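You operate a simulated robot arm through the tools that you are given. There is no shell and no other tool. Be economical: measure what you need, move in short steps, check, and stop when the job is done.

You are at the controls of a simulated robot arm. One attempt, no reset.

JOB
Take the grey sponge on the low shelf of the window bench and put it away on the shelf under the hawks. Fetch the cream block labelled "J-56" from the low shelf of the window bench and set it on the shelf of the sample bench. Put the brown cube on the film bed of the roll stand. Put one of the key fobs from the site board shelf on top of the white hawk. Take the beige bead on the top of the board stack and put it away on the shelf under the sorter. Take the wood block on the top of the board stack and put it away on the lower shelf of the boarded wall. Take the wide box cover on the top of the fixings bench and put it away on the middle shelf of the spares shelf. Take the packing block and leave it on the teal tile. Put the white primer pot on the top of the fixings bench away on the step behind the shaker. Take the green tape roll on the top of the sample bench and put it away on the tape shelf. Any order will do. Set down upright: packing block, white primer pot.

It is judged by the outcome, as a careful person would: the job done as asked, and still so three seconds after it is handed in. It fails if anything else is knocked over, pushed out of place, dropped, spilled or broken. Lids that push on must go on centred and level and be pressed home; caps that screw on are set level and turned clockwise until they are tight.

ROBOT AND FRAMES
A 7-joint arm with a two-finger parallel gripper on a trunk, on a base that drives. Base frame: it is fixed to the floor where the robot stands at the start and does not move with it; the origin is under the middle of the robot, x ahead of it, y to its left, z up. Units: mm, degrees, N and s.
Its first joint turns from -149.0 to 149.0 degrees. Places, roughly: beige bead (3x12x3 cm) [-1700, 900, 800]; brown cube (3x3x3 cm) [500, 1400, 800]; cream block [750, -250, 500]; film bed of the roll stand (17x13 cm) [780, 140, 840]; green tape roll (8x8x5 cm) [-1400, -1500, 800]; grey sponge (10x7x5 cm) [700, 200, 400]; key fob [-750, 2000, 1000]; lower shelf of the boarded wall (20x111 cm) [-1960, -180, 300]; middle shelf of the spares shelf [-4200, -1600, 500]; packing block (5x5x6 cm) [-1100, -200, 800]; shelf of the sample bench [-1300, -2100, 400]; shelf under the hawks [-1900, -1800, 300]; shelf under the sorter [-1300, -700, 400]; step behind the shaker (17x35 cm) [900, 680, 840]; tape shelf (15x54 cm) [940, 80, 1280]; teal tile (9x9x1 cm) [-1500, -400, 800]; white hawk (20x20x13 cm) [-2000, -1700, 800]; white primer pot [-1500, -750, 750]; wide box cover [-1500, 250, 750]; wood block (10x5x5 cm) [-1900, 900, 800]. Payload 3.5 kg.
Tool frame: the origin (TCP) lies between the finger pads and is the grasp point; the fingertips stand 23 mm ahead of it; z points along the fingers, y is the line along which they close. Largest opening 94 mm; finger width 38, thickness 10; the body of the gripper, 54 by 96 mm, starts 39 mm behind the TCP.
Orientation is that of the tool frame in the base frame, as a unit quaternion [x, y, z, w]. With the fingers straight down and closing along the base's y, the tool's x points along the base's -x, its y along +y and its z along -z.

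CONTROLS
- The arm moves only by the tool move_arm. Its argument "series" is a list of rows, each a list of 7 numbers: the shift along the tool's x, y, z in mm, then the turn, a rotation vector about the tool's x, y, z in degrees, then the gripper command, from -1 (shut) to 1 (fully open), values between in proportion. In form: [[x, y, z, ax, ay, az, jaw], ...]. A call has 1 to 20 rows; each row is the pose to reach, as a shift and turn from the pose commanded when the call began, along the tool's axes at that moment. A row lasts 0.2 s, in which the tool goes at most 50 mm and 8.6 degrees; a call with a longer step from one row to the next is refused whole, and so is a gripper value outside its range. A pose out of reach is approached as far as the arm can. The call stops where the force on the tool passes 40 N (or 10 N more than at its start, if that is more) or the arm is blocked; 0.2 s more then pass. Each finger travels about 153 mm/s and halts on what it meets, pressing with about 29 N; the grip force reading is that of the motor and also rises with nothing between the fingers. The clock runs only during rows and for 0.2 s after the last one: add rows that repeat a pose to give the fingers time. The reply holds the time, the measured pose of the TCP, the force on the tool along the base axes, the opening and the grip force, in the units named above and with some noise, with the torque about the TCP (base axes, N m) and any sound that the robot's microphone picked up.
- Cameras (640 x 400 px; columns grow to the right, rows downward): "scene" is now at [-270, 199.9, 1228.5]; the picture's right is [0.21, -0.98, 0.00], its down [-0.90, -0.19, -0.39] and it looks along [0.39, 0.08, -0.92] (base axes); focal length 214 px, centre (320, 200). "wrist" rides on the gripper at [86, 16, -75] in the tool frame; the picture's right is [-0.18, 0.98, 0.00], its down [-0.58, -0.11, -0.81] and it looks along [-0.79, -0.15, 0.59] (tool axes); focal length 243 px, centre (320, 200). There is no depth. A picture from a camera that has moved, and an enlarged one, comes with that camera's place and axes in the base frame and with its lens.
- get_image(camera): a new picture of that camera. No time passes.
- base_move(legs): drives the robot by 1 to 6 legs, each [ahead, left, turn to the left] in mm, mm and degrees, along the robot's own axes; the way and the turn of a leg run together, so that a leg with both is an arc; at most 1500 mm and 180 degrees a leg. The arm and the cameras ride along, it lands a little off, and it stops where it bumps. It gives what a move gives.
- aim_head(pan, tilt): turns the head with the scene camera to pan (to the left, within 143 degrees either way) and tilt (down, from -29 to 69), counted from straight ahead of the robot. It gives what a move gives.
- zoom(camera, box): a new picture of the part [left, top, right, bottom] of that camera's present view, enlarged. No time passes.
- job_done(): hands the job in; it is judged then, once.

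Work in short steps. Places have to be worked out from the pictures, the camera data and where the tool is seen: move nearer, look again, correct. Check each grasp and each placing, and mend what went wrong. You have 525 turns and 292 pictures in all, those below and enlarged ones among them. Open the gripper and draw the arm clear of the work before you hand the job in, unless the task says otherwise; then end with one line.

The tools are called after "Call:" as a command line: name --pt "numbers of a row" for each row, then --argument value for the rest, lists and objects as JSON in quotes. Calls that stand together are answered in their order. move_arm: Moves the arm, as the interface text tells. Its arguments: {"type":"object","properties":{"series":{"type":"array","items":{"type":"array","items":{"type":"number"}}}},"required":["series"]} The other tools are called the same way: base_move (legs) drives the base; aim_head (pan, tilt) turns the head that bears the scene camera; get_image (camera) takes a picture; zoom (camera, box) takes an enlarged picture of a part of a camera's view; job_done () hands the job in.

At the start:

```text
time_s: 0.0
eef_pos: [-556.0, -564.1, 999.0]
tcp_rot: [-0.001, 1.0, 0.0, -0.001]
force: [-0.2, -1.0, 0.9]
torque: [-0.01, 0.02, 0.01]
finger_gap: 94.1
grip_force: 0.1
robot x, y, heading: [2.7, 0.9, -0.1]
head pan, tilt: [11.9, 66.8]
```

scene: 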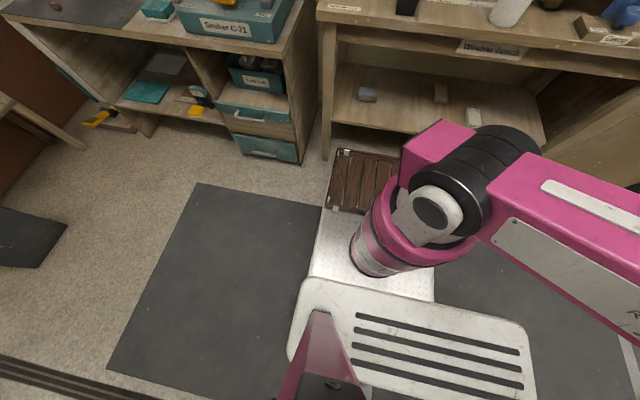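
wrist: 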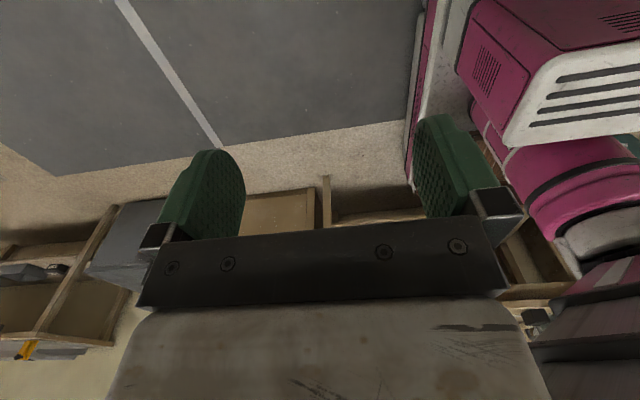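

I'll survey the surroundings first, starting with the area ahead.

Call:
aim_head --pan 0 --tilt 30

Call:
get_image --camera "scene"

Call:
aim_head --pan 70 --tilt 30

Call:
get_image --camera "scene"

Call:
aim_head --pan 140 --tilt 30

Call:
get_image --camera "scene"

Call:
aim_head --pan -140 --tilt 30

Call:
get_image --camera "scene"

Call:
aim_head --pan -70 --tilt 30

Call:
get_image --camera "scene"

```text
time_s: 1.0
eef_pos: [-556.7, -564.0, 999.9]
tcp_rot: [-0.001, 1.0, 0.0, -0.001]
force: [-0.4, -0.7, 0.2]
torque: [-0.05, 0.0, 0.02]
finger_gap: 93.8
grip_force: 0.0
robot x, y, heading: [-0.4, 2.3, 0.1]
head pan, tilt: [0.0, 30.0]
```

```text
289 pictures are left
camera scene: at [-236.7, 187.9, 1278.0], right [0.0, -1.0, 0.0], down [-0.5, 0.0, -0.87], along [0.87, 0.0, -0.5], focal length 214 px, centre (320, 200)
```

scene: 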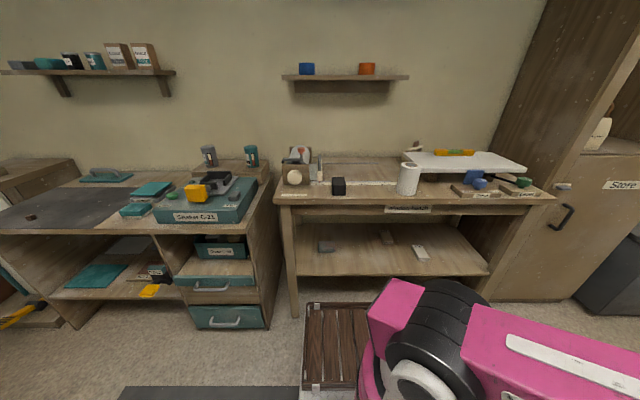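

```text
time_s: 2.4
eef_pos: [-556.0, -563.2, 1000.1]
tcp_rot: [0.0, 1.0, 0.001, -0.001]
force: [0.0, -0.5, 0.0]
torque: [-0.01, 0.02, 0.01]
finger_gap: 94.0
grip_force: 0.0
robot x, y, heading: [2.7, -0.1, 0.2]
head pan, tilt: [70.0, 30.0]
```

```text
288 pictures are left
camera scene: at [-296.2, 272.8, 1278.0], right [0.94, -0.34, 0.0], down [-0.17, -0.47, -0.87], along [0.3, 0.81, -0.5], focal length 214 px, centre (320, 200)
```

scene: 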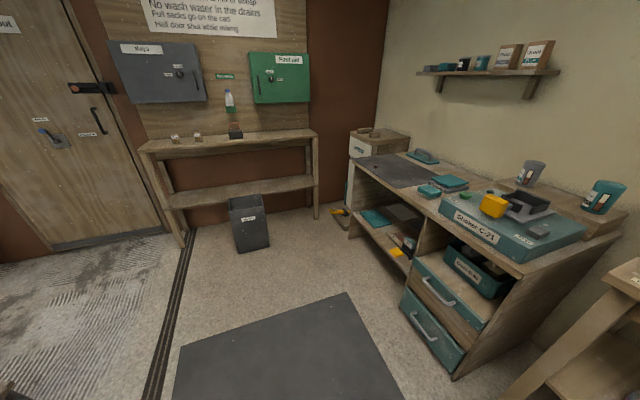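

```text
time_s: 3.9
eef_pos: [-556.7, -563.7, 999.1]
tcp_rot: [-0.001, 1.0, 0.0, -0.001]
force: [0.6, 0.9, -0.2]
torque: [0.0, -0.03, 0.0]
finger_gap: 94.4
grip_force: 0.1
robot x, y, heading: [0.7, -1.8, -0.2]
head pan, tilt: [140.0, 30.0]
```

```text
287 pictures are left
camera scene: at [-396.4, 246.0, 1278.0], right [0.64, 0.77, 0.0], down [0.38, -0.32, -0.87], along [-0.66, 0.56, -0.5], focal length 214 px, centre (320, 200)
```

scene: 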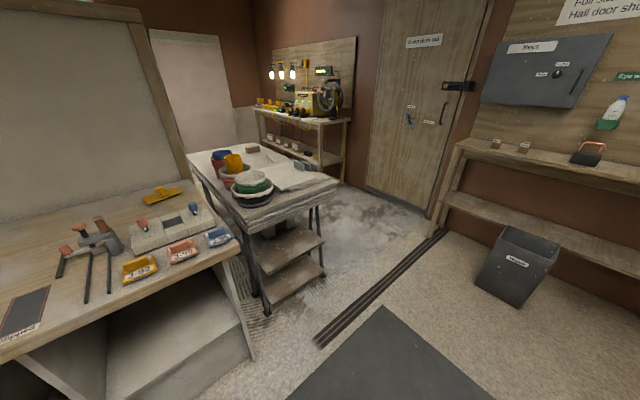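

```text
time_s: 7.7
eef_pos: [-556.7, -564.2, 1000.7]
tcp_rot: [-0.001, 1.0, 0.0, -0.001]
force: [0.3, 0.9, -0.2]
torque: [0.01, -0.01, -0.01]
finger_gap: 93.9
grip_force: 0.0
robot x, y, heading: [-1.8, -0.5, 0.2]
head pan, tilt: [-140.0, 30.0]
```

```text
286 pictures are left
camera scene: at [-396.4, 129.7, 1278.0], right [-0.64, 0.77, 0.0], down [0.38, 0.32, -0.87], along [-0.66, -0.56, -0.5], focal length 214 px, centre (320, 200)
```

scene: 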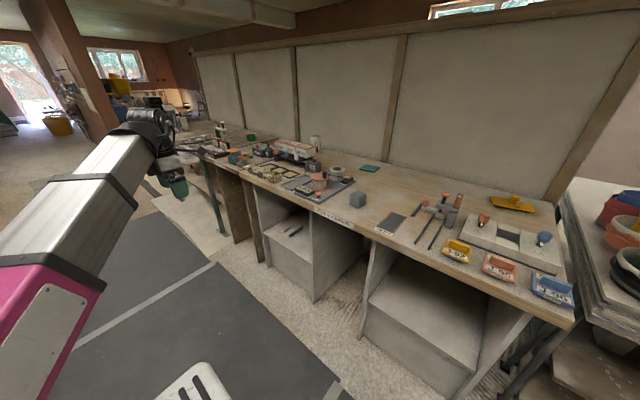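

```text
time_s: 9.1
eef_pos: [-556.8, -563.8, 1000.3]
tcp_rot: [0.0, 1.0, 0.0, -0.001]
force: [0.5, 0.3, -0.2]
torque: [0.0, 0.02, 0.04]
finger_gap: 94.0
grip_force: 0.1
robot x, y, heading: [-0.7, 0.2, -0.3]
head pan, tilt: [-70.0, 30.0]
```

```text
285 pictures are left
camera scene: at [-296.3, 102.8, 1278.0], right [-0.94, -0.34, 0.0], down [-0.17, 0.47, -0.87], along [0.3, -0.81, -0.5], focal length 214 px, centre (320, 200)
```

scene: 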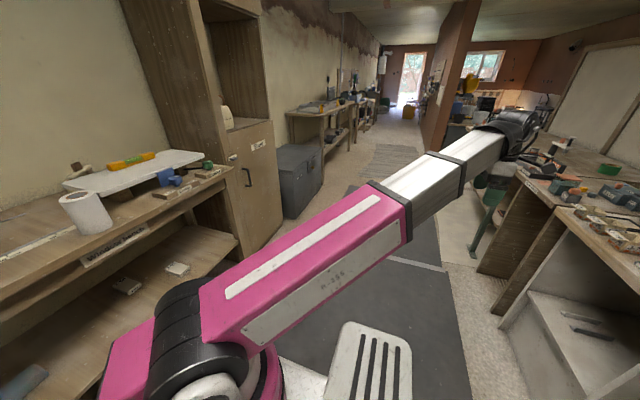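

Now looking steeply down to learn the base footprint and surroundings.

Call:
aim_head --pan -30 --tilt 69

Call:
get_image --camera "scene"

Call:
aim_head --pan -120 --tilt 65

Call:
get_image --camera "scene"

Call:
aim_head --pan 110 --tilt 65

Call:
get_image --camera "scene"

```text
time_s: 10.2
eef_pos: [-556.6, -563.6, 1000.4]
tcp_rot: [-0.001, 1.0, 0.0, -0.002]
force: [-0.2, -0.1, 0.9]
torque: [0.02, -0.03, -0.02]
finger_gap: 93.9
grip_force: 0.1
robot x, y, heading: [-0.9, -4.1, 0.0]
head pan, tilt: [-30.0, 68.8]
```

```text
284 pictures are left
camera scene: at [-278.7, 159.8, 1226.6], right [-0.5, -0.87, 0.0], down [-0.81, 0.47, -0.36], along [0.31, -0.18, -0.93], focal length 214 px, centre (320, 200)
```

scene: 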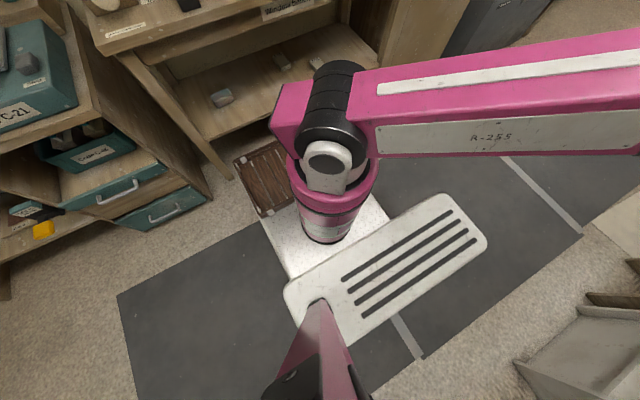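

```text
time_s: 11.8
eef_pos: [-556.1, -563.2, 999.7]
tcp_rot: [-0.001, 1.0, 0.001, -0.001]
force: [0.4, -0.7, -0.3]
torque: [-0.02, 0.03, -0.01]
finger_gap: 94.2
grip_force: 0.0
robot x, y, heading: [2.8, -0.9, 0.1]
head pan, tilt: [-120.0, 65.0]
```

```text
283 pictures are left
camera scene: at [-357.5, 135.3, 1230.4], right [-0.87, 0.5, 0.0], down [0.45, 0.79, -0.42], along [-0.21, -0.37, -0.91], focal length 214 px, centre (320, 200)
```

scene: 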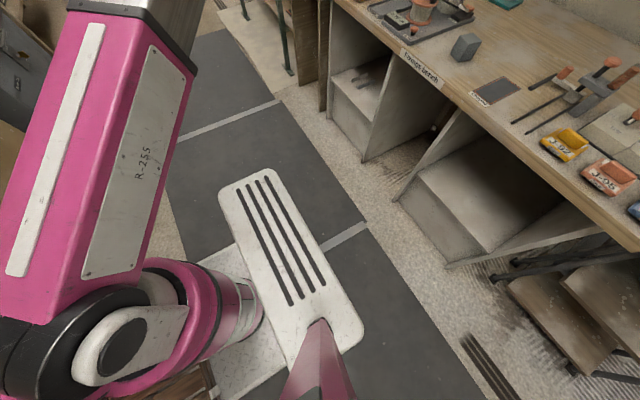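

```text
time_s: 15.1
eef_pos: [-557.8, -562.7, 999.4]
tcp_rot: [-0.001, 1.0, 0.001, 0.0]
force: [-0.3, 0.5, 0.5]
torque: [0.03, -0.03, 0.01]
finger_gap: 94.3
grip_force: 0.0
robot x, y, heading: [2.1, -1.1, -0.1]
head pan, tilt: [110.0, 65.0]
```

```text
282 pictures are left
camera scene: at [-347.9, 244.9, 1230.4], right [0.94, 0.34, 0.0], down [0.31, -0.85, -0.42], along [-0.14, 0.4, -0.91], focal length 214 px, centre (320, 200)
```

scene: 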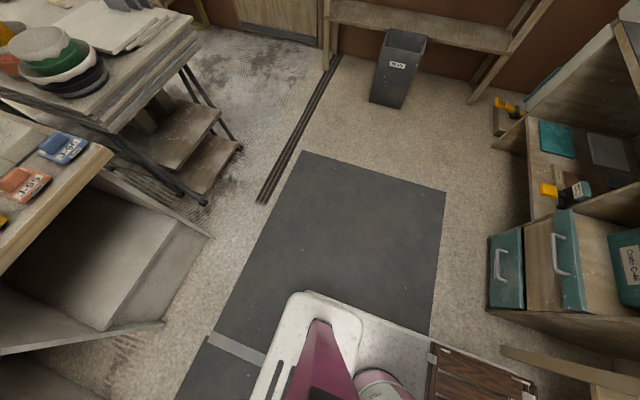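

I'll back off a little so the arm can swing to the front safely.

Call:
base_move --legs '[[-250, 0, 0]]'

Call:
move_arm --pt "-45 -15 0 0 0 0 1" --pt "-90 -30 0 0 0 0 1" --pt "-135 -45 0 0 0 0 1" --pt "-180 -60 0 0 0 0 1" --pt "-225 -75 0 0 0 0 1" --pt "-270 -90 0 0 0 0 1" --pt "-315 -100 0 0 0 0 1" --pt "-360 -110 0 0 0 0 1" --pt "-405 -120 0 0 0 0 1" --pt "-450 -125 0 0 0 0 1" --pt "-495 -125 0 0 0 0 1" --pt "-540 -125 0 0 0 0 1" --pt "-585 -120 0 0 0 0 1" --pt "-630 -110 0 0 0 0 1" --pt "-675 -95 0 0 0 0 1" --pt "-720 -80 0 0 0 0 1" --pt "-765 -60 0 0 0 0 1" --pt "-810 -40 0 0 0 0 1" --pt "-850 -15 0 0 0 0 1" --pt "-890 15 0 0 0 0 1"

```text
time_s: 16.9
eef_pos: [-808.4, -563.5, 998.9]
tcp_rot: [0.0, 1.0, 0.0, -0.001]
force: [-1.0, 0.4, -0.2]
torque: [0.0, 0.03, -0.01]
finger_gap: 94.2
grip_force: 0.1
robot x, y, heading: [-252.1, 3.4, 0.1]
head pan, tilt: [110.0, 65.0]
```

```text
time_s: 21.1
eef_pos: [82.8, -547.3, 998.7]
tcp_rot: [0.0, 1.0, 0.0, -0.001]
force: [0.1, -0.4, -0.8]
torque: [-0.01, 0.02, -0.04]
finger_gap: 94.0
grip_force: 0.0
robot x, y, heading: [-250.5, -2.9, -0.1]
head pan, tilt: [110.0, 65.0]
```

Swing worked; bring the tool to straight ahead.

Call:
move_arm --pt "-30 40 0 0 0 0 1" --pt "-60 80 0 0 0 0 1" --pt "-90 120 0 0 0 0 1" --pt "-118 160 0 0 0 0 1" --pt "-145 200 0 0 0 0 1" --pt "-170 240 0 0 0 0 1" --pt "-192 280 0 0 0 0 1" --pt "-212 320 0 0 0 0 1" --pt "-230 360 0 0 0 0 1" --pt "-245 400 0 0 0 0 1" --pt "-255 445 0 0 0 0 1" --pt "-260 490 0 0 0 0 1" --pt "-260 545 0 0 0 0 1"

Call:
aim_head --pan 20 --tilt 40

Call:
get_image --camera "scene"

Call:
get_image --camera "wrist"

```text
refused: row 13 steps farther than a row can; nothing moved
```

```text
time_s: 22.8
eef_pos: [83.4, -546.9, 998.7]
tcp_rot: [0.0, 1.0, 0.0, -0.001]
force: [-0.1, -0.2, 0.7]
torque: [-0.01, -0.02, 0.0]
finger_gap: 94.1
grip_force: 0.1
robot x, y, heading: [-250.6, 3.3, 0.0]
head pan, tilt: [20.0, 40.0]
```

```text
281 pictures are left
camera scene: at [-497.5, 217.2, 1262.7], right [0.34, -0.94, 0.0], down [-0.6, -0.22, -0.77], along [0.72, 0.26, -0.64], focal length 214 px, centre (320, 200)
```

scene: 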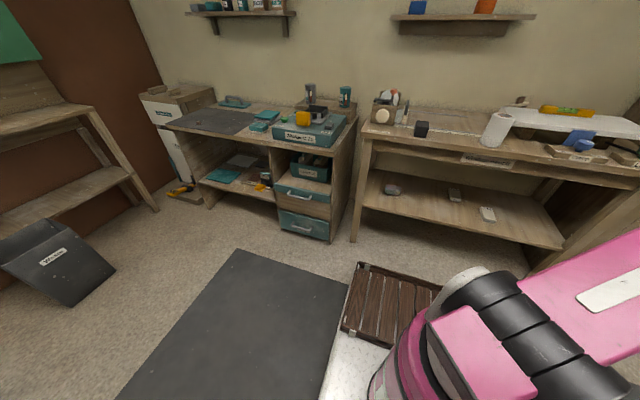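

```text
280 pictures are left
camera wrist: at [-4.1, -531.4, 1072.9], right [0.18, 0.98, 0.0], down [0.58, -0.11, 0.81], along [0.79, -0.15, -0.59], focal length 243 px, centre (320, 200)
```

wrist: 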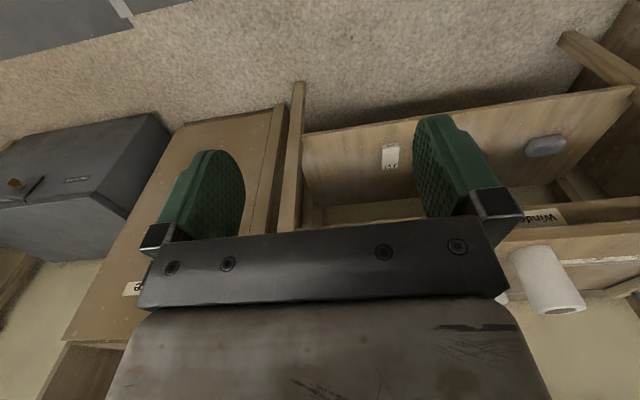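

One step was too long; repeat with shorter steps.

Call:
move_arm --pt "-30 40 0 0 0 0 1" --pt "-60 80 0 0 0 0 1" --pt "-90 120 0 0 0 0 1" --pt "-118 160 0 0 0 0 1" --pt "-145 200 0 0 0 0 1" --pt "-170 240 0 0 0 0 1" --pt "-192 280 0 0 0 0 1" --pt "-212 320 0 0 0 0 1" --pt "-230 360 0 0 0 0 1" --pt "-245 400 0 0 0 0 1" --pt "-255 445 0 0 0 0 1" --pt "-260 490 0 0 0 0 1" --pt "-260 530 0 0 0 0 1" --pt "-260 570 0 0 0 0 1"

Call:
get_image --camera "scene"

```text
time_s: 24.0
eef_pos: [221.3, -358.2, 999.6]
tcp_rot: [-0.011, 1.0, -0.003, -0.001]
force: [-3.9, -13.1, -3.9]
torque: [1.19, -0.74, 1.34]
finger_gap: 94.0
grip_force: 0.0
robot x, y, heading: [-247.1, 3.7, -0.3]
head pan, tilt: [20.0, 40.0]
stopped in row 5: the force on the tool passed its limit at 74 N (the readings are from after the stop); the commanded pose is now the measured one
```

```text
279 pictures are left
camera scene: at [-497.5, 217.1, 1262.7], right [0.34, -0.94, 0.0], down [-0.6, -0.22, -0.77], along [0.72, 0.26, -0.64], focal length 214 px, centre (320, 200)
```

scene: 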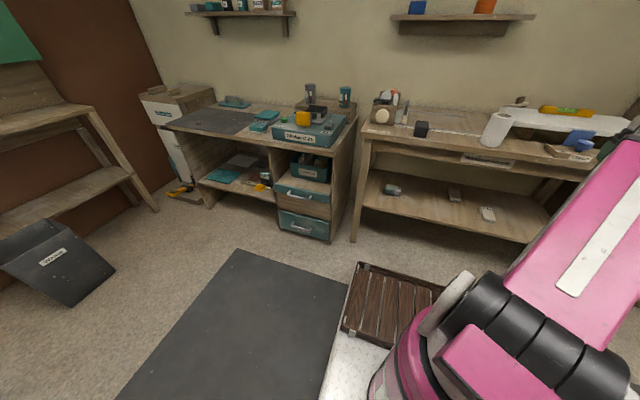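

Something pushed on the tool; look with the wrist camera.

Call:
get_image --camera "wrist"

Call:
aim_head --pan -30 --tilt 25

Call:
get_image --camera "scene"

```text
278 pictures are left
camera wrist: at [134.6, -343.6, 1072.7], right [0.16, 0.99, -0.01], down [0.58, -0.09, 0.81], along [0.8, -0.13, -0.59], focal length 243 px, centre (320, 200)
```

wrist: 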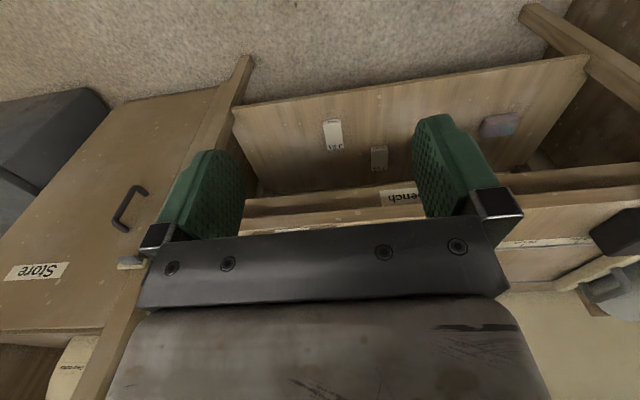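

```text
time_s: 25.2
eef_pos: [222.0, -358.8, 998.7]
tcp_rot: [-0.011, 1.0, -0.002, -0.001]
force: [-8.3, -21.8, -10.5]
torque: [1.93, -1.96, 2.32]
finger_gap: 93.9
grip_force: 0.1
robot x, y, heading: [-250.8, 0.7, 0.1]
head pan, tilt: [-30.0, 25.0]
```

```text
277 pictures are left
camera scene: at [-497.6, 142.0, 1286.0], right [-0.5, -0.87, 0.0], down [-0.37, 0.21, -0.91], along [0.78, -0.45, -0.42], focal length 214 px, centre (320, 200)
```

scene: 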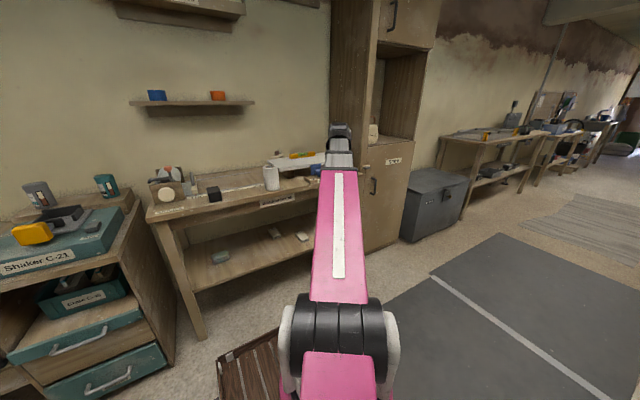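

The likely culprit is a wrist joint limit, so turn the tool about its axis in the relieving direction and see.

Call:
move_arm --pt "0 0 0 0 0 -8 1" --pt "0 0 0 0 0 -16 1" --pt "0 0 0 0 0 -24 1" --pt "0 0 0 0 0 -32 1" --pt "0 0 0 0 0 -40 1"

```text
time_s: 26.4
eef_pos: [221.3, -358.6, 998.0]
tcp_rot: [-0.352, 0.936, -0.001, -0.002]
force: [0.2, -0.2, 0.1]
torque: [-0.01, 0.02, 0.03]
finger_gap: 94.1
grip_force: 0.0
robot x, y, heading: [-251.6, 2.4, 0.0]
head pan, tilt: [-30.0, 25.0]
```

Confirmed as a wrist limit. I'll turn the other way round to reach the camera-inward orientation from the other side.

Call:
move_arm --pt "0 0 0 0 0 -8 1" --pt "0 0 0 0 0 -16 1" --pt "0 0 0 0 0 -24 1" --pt "0 0 0 0 0 -32 1" --pt "0 0 0 0 0 -40 1" --pt "0 0 0 0 0 -48 1" --pt "0 0 0 0 0 -56 1" --pt "0 0 0 0 0 -64 1" --pt "0 0 0 0 0 -72 1" --pt "0 0 0 0 0 -80 1" --pt "0 0 0 0 0 -88 1" --pt "0 0 0 0 0 -96 1" --pt "0 0 0 0 0 -104 1" --pt "0 0 0 0 0 -112 1" --pt "0 0 0 0 0 -120 1" --pt "0 0 0 0 0 -128 1" --pt "0 0 0 0 0 -136 1" --pt "0 0 0 0 0 -144 1" --pt "0 0 0 0 0 -152 1" --pt "0 0 0 0 0 -160 1"

Call:
move_arm --pt "0 0 0 0 0 -8 1" --pt "0 0 0 0 0 -16 1" --pt "0 0 0 0 0 -24 1" --pt "0 0 0 0 0 -32 1" --pt "0 0 0 0 0 -40 1" --pt "0 0 0 0 0 -48 1" --pt "0 0 0 0 0 -56 1" --pt "0 0 0 0 0 -64 1" --pt "0 0 0 0 0 -72 1" --pt "0 0 0 0 0 -80 1" --pt "0 0 0 0 0 -88 1" --pt "0 0 0 0 0 -96 1" --pt "0 0 0 0 0 -104 1" --pt "0 0 0 0 0 -112 1" --pt "0 0 0 0 0 -120 1" --pt "0 0 0 0 0 -128 1" --pt "0 0 0 0 0 -136 1" --pt "0 0 0 0 0 -144 1"

```text
time_s: 30.6
eef_pos: [230.3, -341.7, 998.5]
tcp_rot: [0.94, -0.34, 0.0, 0.001]
force: [-0.2, -0.7, 0.1]
torque: [0.01, 0.0, -0.03]
finger_gap: 93.9
grip_force: 0.1
out of reach, approached as far as the arm can: row 13, 14, 15, 16, 17, 18, 19, 20
robot x, y, heading: [-252.5, 4.8, -0.1]
head pan, tilt: [-30.0, 25.0]
```

```text
time_s: 34.4
eef_pos: [232.3, -341.0, 997.9]
tcp_rot: [0.94, -0.34, 0.0, 0.001]
force: [-0.2, -0.4, 1.0]
torque: [0.0, -0.02, 0.0]
finger_gap: 93.8
grip_force: 0.0
out of reach, approached as far as the arm can: row 1, 2, 3, 4, 5, 6, 7, 8, 9, 10, 11, 12, 13, 14, 15, 16, 17, 18
robot x, y, heading: [-253.6, 1.2, -0.3]
head pan, tilt: [-30.0, 25.0]
```

Contact point analysis says the wrist camera met the arm's own forearm in this folded pose. Turn back to a free angle and look at the arm's shape.

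Call:
move_arm --pt "0 0 0 0 0 8 1" --pt "0 0 0 0 0 16 1" --pt "0 0 0 0 0 24 1" --pt "0 0 0 0 0 32 1" --pt "0 0 0 0 0 40 1" --pt "0 0 0 0 0 48 1" --pt "0 0 0 0 0 56 1" --pt "0 0 0 0 0 64 1" --pt "0 0 0 0 0 72 1" --pt "0 0 0 0 0 80 1" --pt "0 0 0 0 0 88 1" --pt "0 0 0 0 0 96 1"

Call:
aim_head --pan -35 --tilt 30

Call:
get_image --camera "scene"

```text
time_s: 37.0
eef_pos: [231.6, -342.9, 998.4]
tcp_rot: [-0.375, 0.927, -0.001, 0.0]
force: [0.4, 0.0, -0.6]
torque: [0.02, 0.01, 0.02]
finger_gap: 94.3
grip_force: 0.1
robot x, y, heading: [-248.4, -1.5, -0.1]
head pan, tilt: [-30.0, 25.0]
```

```text
time_s: 37.6
eef_pos: [231.6, -341.4, 998.6]
tcp_rot: [-0.375, 0.927, -0.001, -0.001]
force: [-0.2, 0.4, 0.1]
torque: [-0.01, -0.01, 0.01]
finger_gap: 93.8
grip_force: 0.0
robot x, y, heading: [-249.5, -1.0, 0.1]
head pan, tilt: [-35.0, 30.0]
```

```text
276 pictures are left
camera scene: at [-503.3, 136.2, 1278.1], right [-0.57, -0.82, 0.0], down [-0.41, 0.29, -0.87], along [0.71, -0.5, -0.5], focal length 214 px, centre (320, 200)
```

scene: 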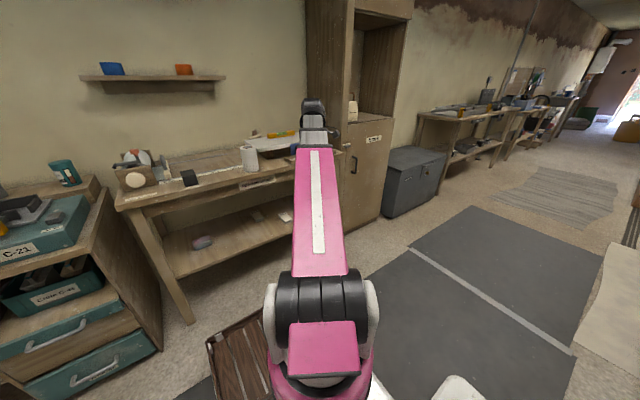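

Swing the tool round to straight ahead at this relative wrist angle.

Call:
move_arm --pt "-44 10 0 0 0 -4 1" --pt "-88 20 0 0 0 -8 1" --pt "-132 31 0 0 0 -12 1" --pt "-176 42 0 0 0 -16 1" --pt "-220 52 0 0 0 -20 1" --pt "-264 63 0 0 0 -24 1" --pt "-308 74 0 0 0 -28 1" --pt "-352 85 0 0 0 -32 1" --pt "-394 95 0 0 0 -35 1"

Call:
aim_head --pan -10 --tilt 35

Call:
get_image --camera "scene"

```text
time_s: 39.6
eef_pos: [447.7, 2.2, 998.5]
tcp_rot: [-0.637, 0.77, 0.0, -0.001]
force: [-1.0, -0.3, 0.0]
torque: [-0.03, -0.01, -0.01]
finger_gap: 93.7
grip_force: 0.1
robot x, y, heading: [-247.5, -0.4, -0.1]
head pan, tilt: [-35.0, 30.0]
```

```text
time_s: 40.5
eef_pos: [444.9, 2.0, 998.6]
tcp_rot: [-0.637, 0.771, 0.0, -0.001]
force: [-0.9, 0.4, 0.0]
torque: [0.0, -0.02, 0.0]
finger_gap: 93.8
grip_force: 0.1
robot x, y, heading: [-248.5, -1.5, -0.3]
head pan, tilt: [-10.0, 35.0]
```

```text
275 pictures are left
camera scene: at [-490.6, 172.7, 1270.3], right [-0.17, -0.98, 0.0], down [-0.56, 0.1, -0.82], along [0.81, -0.14, -0.57], focal length 214 px, centre (320, 200)
```

scene: 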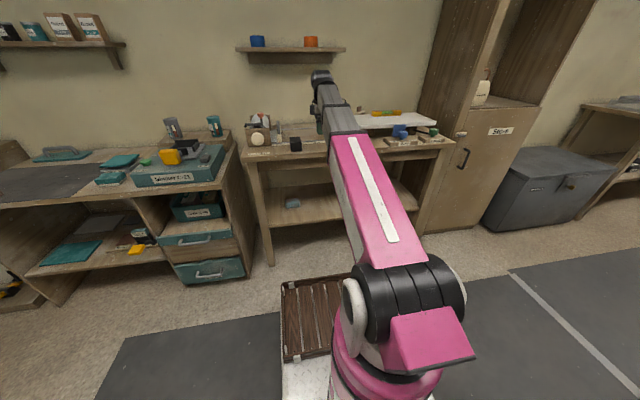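

Try turning the tool to the camera-inward orientation at this longer reach.

Call:
move_arm --pt "0 0 0 0 0 8 1" --pt "0 0 0 0 0 16 1" --pt "0 0 0 0 0 24 1" --pt "0 0 0 0 0 32 1" --pt "0 0 0 0 0 40 1" --pt "0 0 0 0 0 48 1" --pt "0 0 0 0 0 56 1" --pt "0 0 0 0 0 64 1" --pt "0 0 0 0 0 72 1" --pt "0 0 0 0 0 79 1"

Call:
get_image --camera "wrist"

```text
time_s: 42.7
eef_pos: [447.7, 0.8, 999.2]
tcp_rot: [-0.001, 1.0, 0.0, 0.0]
force: [0.6, 0.3, -0.7]
torque: [0.01, 0.02, 0.01]
finger_gap: 94.1
grip_force: 0.0
robot x, y, heading: [-248.4, -1.1, 0.0]
head pan, tilt: [-10.0, 35.0]
```

```text
274 pictures are left
camera wrist: at [361.7, 17.3, 1072.2], right [0.18, 0.98, 0.0], down [0.58, -0.11, 0.81], along [0.79, -0.15, -0.59], focal length 243 px, centre (320, 200)
```

wrist: 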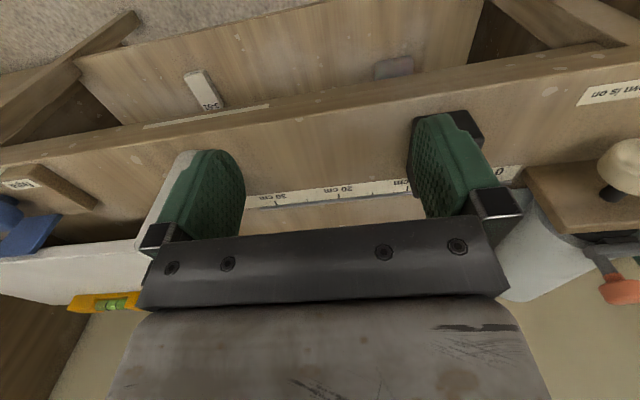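

Standard pose is reachable. Raise the tool and drive left along the shaker bench towards the brown cube.

Call:
move_arm --pt "0 0 -50 0 0 0 1" --pt "0 0 -100 0 0 0 1"

Call:
base_move --legs '[[0, 1200, 0]]'

Call:
aim_head --pan 5 --tilt 40

Call:
get_image --camera "scene"

Call:
get_image --camera "wrist"

```text
time_s: 43.2
eef_pos: [449.5, -0.5, 1050.5]
tcp_rot: [0.001, 1.0, -0.003, 0.01]
force: [6.0, -1.4, -12.1]
torque: [-0.21, -0.57, -0.06]
finger_gap: 93.9
grip_force: 0.0
robot x, y, heading: [-248.4, 3.5, 0.1]
head pan, tilt: [-10.0, 35.0]
stopped in row 2: the force on the tool passed its limit at 78 N (the readings are from after the stop); the commanded pose is now the measured one
```

```text
time_s: 49.2
eef_pos: [440.7, 1199.6, 1050.2]
tcp_rot: [-0.009, 1.0, -0.002, 0.009]
force: [11.2, 0.0, -27.7]
torque: [-0.78, -1.62, -0.32]
finger_gap: 93.9
grip_force: 0.0
robot x, y, heading: [-266.1, 1181.9, 1.1]
head pan, tilt: [-10.0, 35.0]
```

```text
time_s: 50.0
eef_pos: [441.1, 1199.8, 1049.8]
tcp_rot: [-0.008, 1.0, -0.004, 0.009]
force: [6.6, -0.9, -15.3]
torque: [-0.36, -0.82, -0.13]
finger_gap: 93.9
grip_force: 0.1
robot x, y, heading: [-257.0, 1187.1, 1.4]
head pan, tilt: [5.0, 40.0]
```

```text
273 pictures are left
camera scene: at [-506.3, 1378.1, 1262.7], right [0.1, -0.99, 0.0], down [-0.64, -0.07, -0.77], along [0.76, 0.08, -0.64], focal length 214 px, centre (320, 200)
```

scene: 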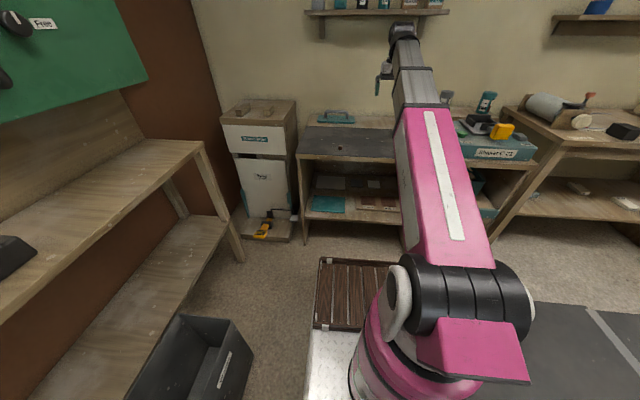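

```text
272 pictures are left
camera wrist: at [352.1, 1214.7, 1123.1], right [0.17, 0.99, 0.0], down [0.57, -0.1, 0.82], along [0.81, -0.14, -0.58], focal length 243 px, centre (320, 200)
```

wrist: 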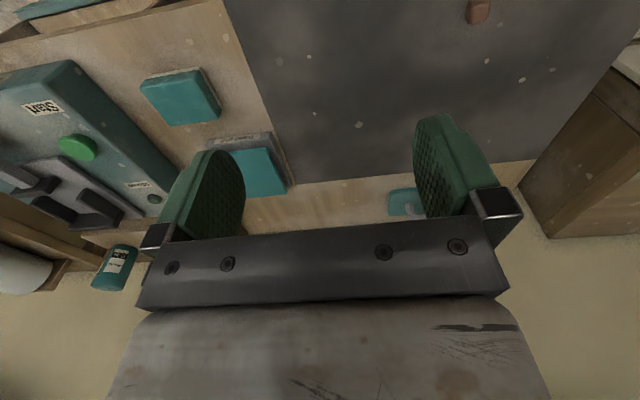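

The cube is about (487, 1379). Lower a bit first, then move above it.

Call:
move_arm --pt "0 0 40 0 1 0 1" --pt "0 40 60 0 1 0 1" --pt "-10 80 70 0 1 0 1" --pt "-20 120 80 0 1 0 1" --pt "-30 155 90 0 1 0 1" --pt "-40 178 100 0 1 0 1"

Call:
get_image --camera "wrist"

```text
time_s: 51.4
eef_pos: [479.9, 1378.2, 950.2]
tcp_rot: [-0.008, 1.0, -0.003, 0.0]
force: [0.0, -0.7, -1.7]
torque: [0.01, 0.01, 0.01]
finger_gap: 94.0
grip_force: 0.0
robot x, y, heading: [-261.4, 1186.8, 1.2]
head pan, tilt: [5.0, 40.0]
```

```text
271 pictures are left
camera wrist: at [393.3, 1393.4, 1024.6], right [0.17, 0.99, -0.01], down [0.58, -0.1, 0.81], along [0.79, -0.14, -0.59], focal length 243 px, centre (320, 200)
```

wrist: 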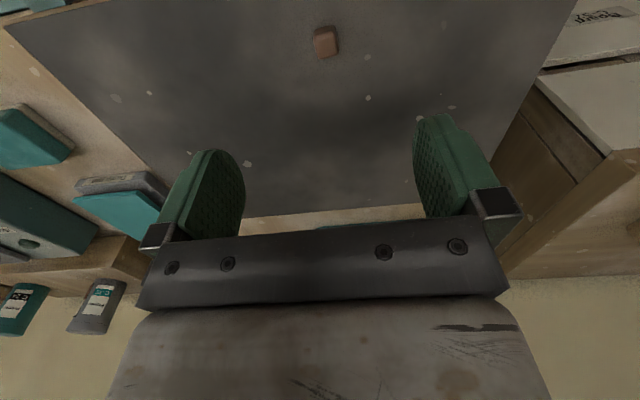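

Aligned within a few mm; descend partway and re-check.

Call:
move_arm --pt "0 3 40 0 0 0 1" --pt "0 3 80 0 0 0 1" --pt "0 3 110 0 0 0 1"

Call:
get_image --camera "wrist"

```text
time_s: 52.2
eef_pos: [478.1, 1381.0, 840.4]
tcp_rot: [-0.009, 1.0, -0.002, 0.0]
force: [0.4, 0.4, 0.0]
torque: [0.02, 0.01, 0.02]
finger_gap: 93.8
grip_force: 0.1
robot x, y, heading: [-263.3, 1187.3, 0.8]
head pan, tilt: [5.0, 40.0]
```

```text
270 pictures are left
camera wrist: at [392.3, 1396.4, 914.3], right [0.17, 0.99, -0.01], down [0.58, -0.09, 0.81], along [0.79, -0.14, -0.59], focal length 243 px, centre (320, 200)
```

wrist: 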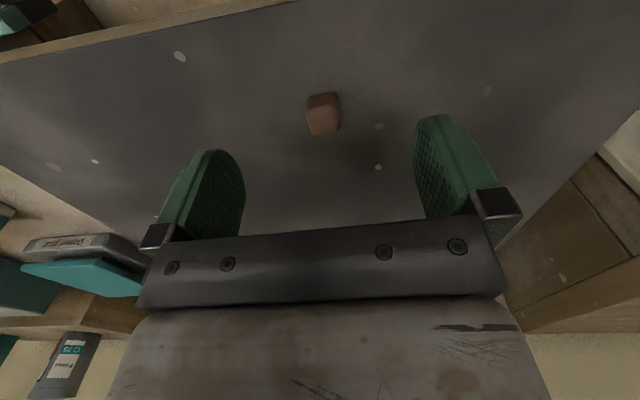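

Triangulated cube centre ≈ (487, 1380, 771), surface ≈ 756. Descend to TCP z≈783 and close.

Call:
move_arm --pt "-9 0 30 0 0 0 1" --pt "-9 0 56 0 0 0 1" --pt "-9 0 56 0 0 0 0" --pt "-9 0 56 0 0 0 -1" --pt "-9 0 56 0 0 0 -1" --pt "-9 0 56 0 0 0 -1"

Call:
get_image --camera "wrist"

```text
time_s: 53.6
eef_pos: [488.3, 1381.7, 784.7]
tcp_rot: [-0.009, 1.0, -0.002, 0.0]
force: [-0.2, -0.2, 0.0]
torque: [0.01, 0.03, 0.0]
finger_gap: 20.7
grip_force: 29.2
robot x, y, heading: [-262.5, 1187.2, 1.2]
head pan, tilt: [5.0, 40.0]
```

```text
269 pictures are left
camera wrist: at [401.3, 1395.8, 858.9], right [0.17, 0.99, -0.01], down [0.58, -0.09, 0.81], along [0.79, -0.14, -0.59], focal length 243 px, centre (320, 200)
```

wrist: 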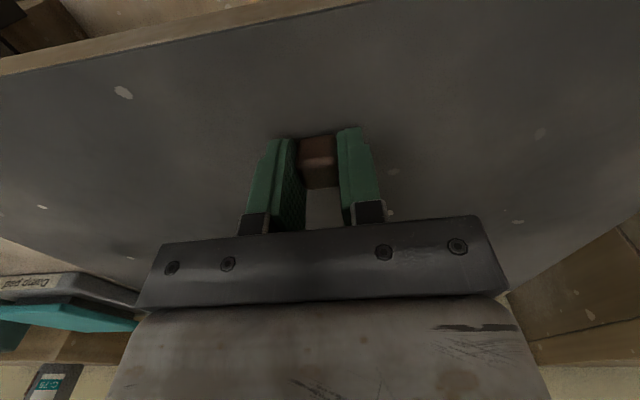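

Cube gripped. Lift, back off so the tool is clear of the bench, and check.

Call:
move_arm --pt "0 0 -40 0 0 0 -1" --pt "0 0 -80 0 0 0 -1" --pt "0 0 -120 0 0 0 -1" --pt "0 0 -160 0 0 0 -1"

Call:
base_move --legs '[[-230, 0, -1.2]]'

Call:
get_image --camera "wrist"

```text
time_s: 54.6
eef_pos: [487.2, 1381.0, 942.7]
tcp_rot: [-0.009, 1.0, -0.003, 0.0]
force: [-0.6, -0.2, 0.1]
torque: [0.01, 0.02, -0.01]
finger_gap: 20.4
grip_force: 29.3
robot x, y, heading: [-257.7, 1184.7, 1.0]
head pan, tilt: [5.0, 40.0]
```

```text
time_s: 56.3
eef_pos: [262.8, 1361.7, 944.0]
tcp_rot: [0.003, 1.0, -0.003, 0.001]
force: [0.3, -0.5, -0.1]
torque: [-0.04, 0.02, -0.04]
finger_gap: 20.5
grip_force: 28.7
robot x, y, heading: [-490.2, 1185.5, -0.3]
head pan, tilt: [5.0, 40.0]
```

```text
268 pictures are left
camera wrist: at [176.4, 1379.5, 1017.9], right [0.19, 0.98, -0.01], down [0.58, -0.11, 0.81], along [0.79, -0.16, -0.59], focal length 243 px, centre (320, 200)
```

wrist: 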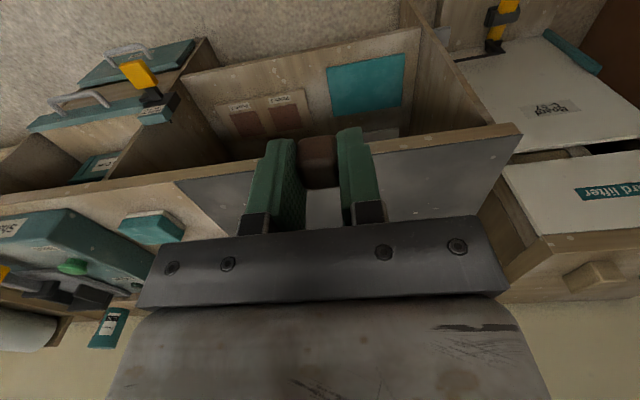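

Cube held. Drive right to the window bench and look at the roll stand.

Call:
base_move --legs '[[0, -1190, 0], [200, 0, 0]]'

Call:
aim_head --pan 5 --tilt 30

Call:
get_image --camera "scene"

Call:
get_image --camera "wrist"

```text
time_s: 63.5
eef_pos: [458.1, 184.6, 943.7]
tcp_rot: [-0.001, 1.0, -0.003, 0.0]
force: [0.1, 0.1, -0.3]
torque: [-0.01, -0.02, 0.02]
finger_gap: 20.8
grip_force: 28.7
robot x, y, heading: [-290.8, 3.8, 0.1]
head pan, tilt: [5.0, 40.0]
```

```text
time_s: 64.2
eef_pos: [458.8, 185.3, 943.5]
tcp_rot: [-0.001, 1.0, -0.003, 0.0]
force: [0.1, 0.6, 0.5]
torque: [0.05, -0.02, 0.01]
finger_gap: 20.6
grip_force: 29.0
robot x, y, heading: [-287.4, 1.6, -0.1]
head pan, tilt: [5.0, 30.0]
```

```text
267 pictures are left
camera scene: at [-528.7, 199.0, 1278.0], right [0.09, -1.0, 0.0], down [-0.5, -0.04, -0.87], along [0.86, 0.08, -0.5], focal length 214 px, centre (320, 200)
```

scene: 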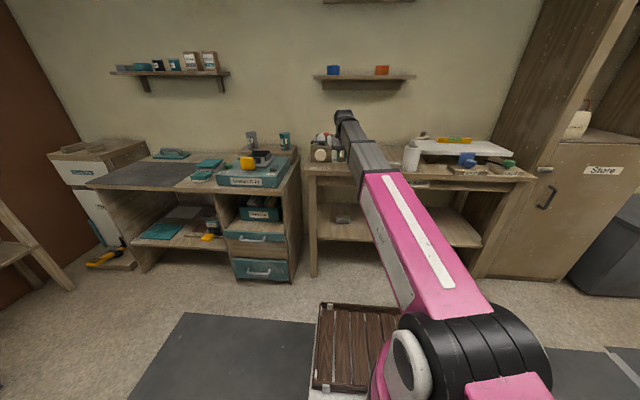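

```text
266 pictures are left
camera wrist: at [372.9, 200.7, 1017.8], right [0.18, 0.98, -0.01], down [0.58, -0.1, 0.81], along [0.79, -0.15, -0.59], focal length 243 px, centre (320, 200)
```

wrist: 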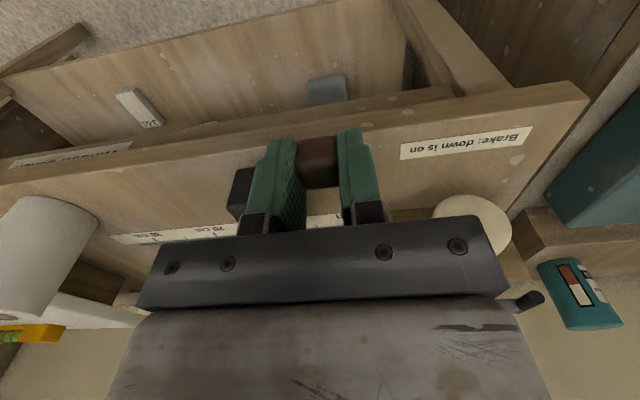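

Zoom on the roll stand to identify its film bed.

Call:
zoom --camera "scene" --box '[280, 110, 440, 210]'

```text
4.00 times, centred on (360, 160) of scene
camera zoom: at [-528.7, 199.0, 1278.0], right [0.09, -1.0, 0.0], down [-0.5, -0.04, -0.87], along [0.86, 0.08, -0.5], focal length 858 px, centre (160, 360)
```

zoom: 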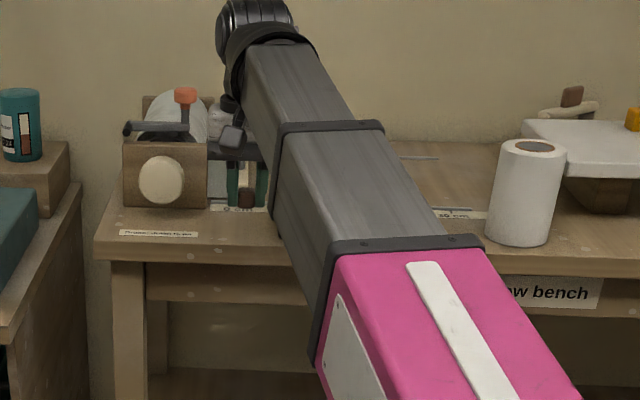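

Move the base right so the arm no longer hides the roll stand.

Call:
base_move --legs '[[0, -300, 0]]'

Call:
zoom --camera "scene" --box '[180, 100, 380, 225]'

```text
time_s: 66.2
eef_pos: [459.2, -110.8, 944.3]
tcp_rot: [0.001, 1.0, -0.003, -0.001]
force: [-0.2, 0.1, -0.9]
torque: [0.04, -0.03, 0.01]
finger_gap: 20.6
grip_force: 28.9
robot x, y, heading: [-290.7, -289.5, 0.2]
head pan, tilt: [5.0, 30.0]
```

```text
3.20 times, centred on (280, 162) of scene
camera zoom: at [-528.7, -95.2, 1278.0], right [0.09, -1.0, 0.0], down [-0.5, -0.04, -0.87], along [0.86, 0.08, -0.5], focal length 686 px, centre (448, 320)
```

zoom: 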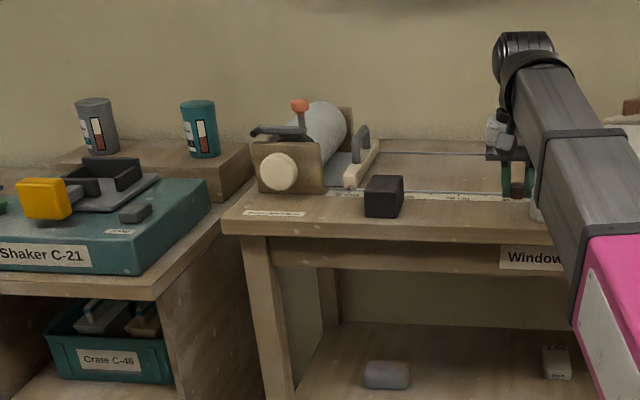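

I need a close look at the bed; bring the wrist camera over it.

Call:
base_move --legs '[[180, 0, 0]]'

Call:
move_arm --pt "0 45 -10 0 0 0 -1" --pt "0 90 -20 0 0 0 -1" --pt "0 130 -30 0 0 0 -1" --pt "0 160 -30 0 0 0 -1"

Call:
get_image --camera "wrist"

Call:
get_image --camera "scene"

```text
time_s: 67.8
eef_pos: [638.9, -108.7, 943.5]
tcp_rot: [0.0, 1.0, -0.003, 0.0]
force: [0.5, -0.4, 0.0]
torque: [-0.02, 0.03, -0.02]
finger_gap: 20.6
grip_force: 29.1
robot x, y, heading: [-113.5, -291.9, -0.1]
head pan, tilt: [5.0, 30.0]
```

```text
time_s: 68.8
eef_pos: [639.7, 51.1, 971.8]
tcp_rot: [0.0, 1.0, -0.002, 0.0]
force: [-0.6, 0.3, -0.1]
torque: [0.03, 0.01, 0.0]
finger_gap: 20.5
grip_force: 29.1
robot x, y, heading: [-111.5, -292.4, -0.0]
head pan, tilt: [5.0, 30.0]
```

```text
263 pictures are left
camera wrist: at [552.8, 67.4, 1046.5], right [0.19, 0.98, -0.01], down [0.58, -0.1, 0.81], along [0.79, -0.15, -0.59], focal length 243 px, centre (320, 200)
```

wrist: 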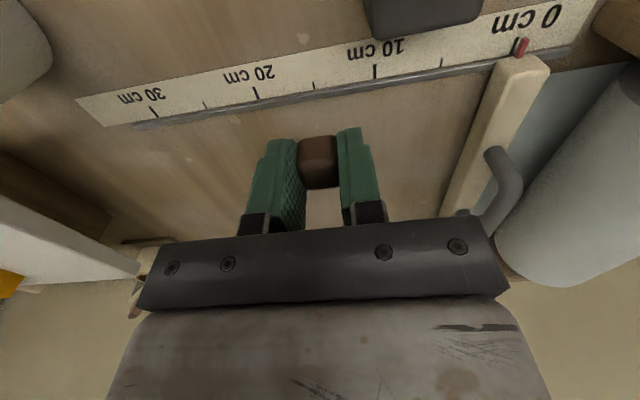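

```text
262 pictures are left
camera scene: at [-349.0, -95.2, 1278.0], right [0.09, -1.0, 0.0], down [-0.5, -0.04, -0.87], along [0.86, 0.08, -0.5], focal length 214 px, centre (320, 200)
```

scene: 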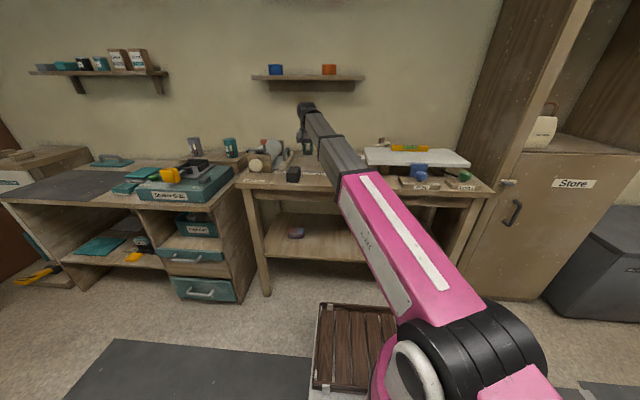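

Ruler at z≈850 gives scale: the bed is the board right of the cutter bar, centre about (780,130). Drive closer and extend above it.

Call:
base_move --legs '[[80, 70, 0]]'

Call:
move_arm --pt "-30 0 20 0 0 0 -1" --pt "-60 0 40 0 0 0 -1"

Call:
get_image --camera "wrist"

```text
time_s: 69.9
eef_pos: [719.2, 121.5, 971.7]
tcp_rot: [0.0, 1.0, -0.003, 0.0]
force: [0.6, -0.5, 0.9]
torque: [-0.03, -0.02, 0.0]
finger_gap: 20.5
grip_force: 28.8
robot x, y, heading: [-28.7, -223.9, 0.1]
head pan, tilt: [5.0, 30.0]
```

```text
time_s: 70.5
eef_pos: [778.5, 120.6, 931.6]
tcp_rot: [0.0, 1.0, -0.002, 0.0]
force: [-0.7, -0.5, 0.3]
torque: [-0.02, -0.01, 0.0]
finger_gap: 20.8
grip_force: 28.7
robot x, y, heading: [-32.0, -220.1, 0.2]
head pan, tilt: [5.0, 30.0]
```

```text
261 pictures are left
camera wrist: at [693.2, 137.6, 1006.0], right [0.18, 0.98, -0.01], down [0.58, -0.1, 0.81], along [0.79, -0.15, -0.59], focal length 243 px, centre (320, 200)
```

wrist: 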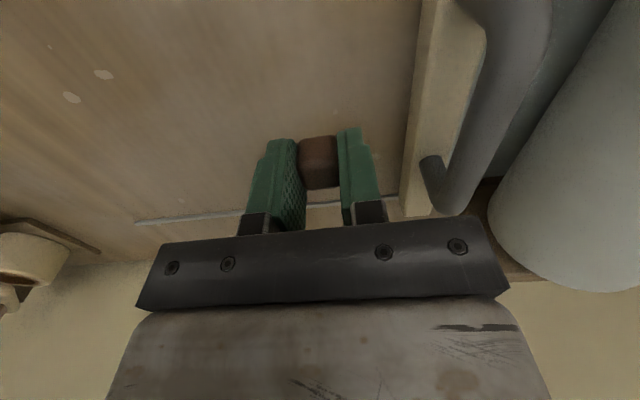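

Over the bed. Descend slowly until contact.

Call:
move_arm --pt "0 0 20 0 0 0 -1" --pt "0 0 40 0 0 0 -1" --pt "0 0 50 0 0 0 -1" --pt "0 0 56 0 0 0 -1" --pt "0 0 60 0 0 0 -1" --pt "0 0 64 0 0 0 -1"

Call:
get_image --camera "wrist"

```text
time_s: 71.9
eef_pos: [779.6, 120.9, 873.2]
tcp_rot: [0.0, 1.0, -0.002, 0.0]
force: [-2.4, -0.8, 12.6]
torque: [0.0, 0.08, 0.05]
finger_gap: 20.4
grip_force: 29.1
robot x, y, heading: [-33.9, -221.3, -0.2]
head pan, tilt: [5.0, 30.0]
stopped in row 6: the force on the tool passed its limit at 48 N (the readings are from after the stop); the commanded pose is now the measured one
```

```text
260 pictures are left
camera wrist: at [692.9, 137.7, 947.0], right [0.18, 0.98, 0.0], down [0.58, -0.11, 0.81], along [0.79, -0.15, -0.59], focal length 243 px, centre (320, 200)
```

wrist: 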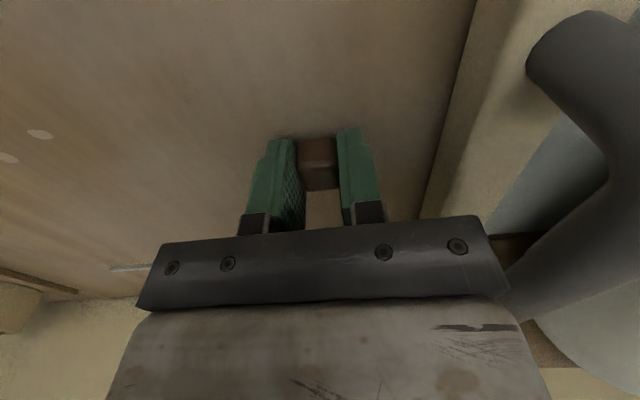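

Cube is down on the bed. Open partway and lift off.

Call:
move_arm --pt "0 0 -1 0 0 0 -0.3" --pt "0 0 -1 0 0 0 -0.1" --pt "0 0 -1 0 0 0 0" --pt "0 0 -40 0 0 0 0" --pt "0 0 -80 0 0 0 0" --pt "40 0 -100 0 0 0 0"

Call:
get_image --camera "wrist"

```text
time_s: 73.3
eef_pos: [739.7, 121.7, 972.2]
tcp_rot: [0.0, 1.0, -0.002, 0.001]
force: [-0.4, 0.0, 0.4]
torque: [-0.02, 0.02, 0.01]
finger_gap: 47.0
grip_force: 0.1
robot x, y, heading: [-35.1, -220.7, -0.3]
head pan, tilt: [5.0, 30.0]
```

```text
259 pictures are left
camera wrist: at [652.9, 138.3, 1046.7], right [0.18, 0.98, 0.0], down [0.58, -0.11, 0.81], along [0.79, -0.15, -0.59], focal length 243 px, centre (320, 200)
```

wrist: 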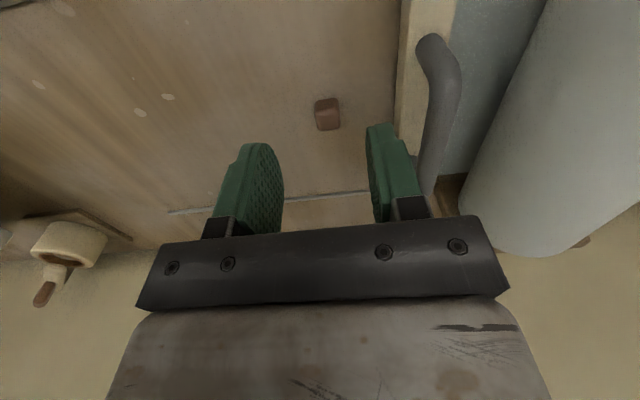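

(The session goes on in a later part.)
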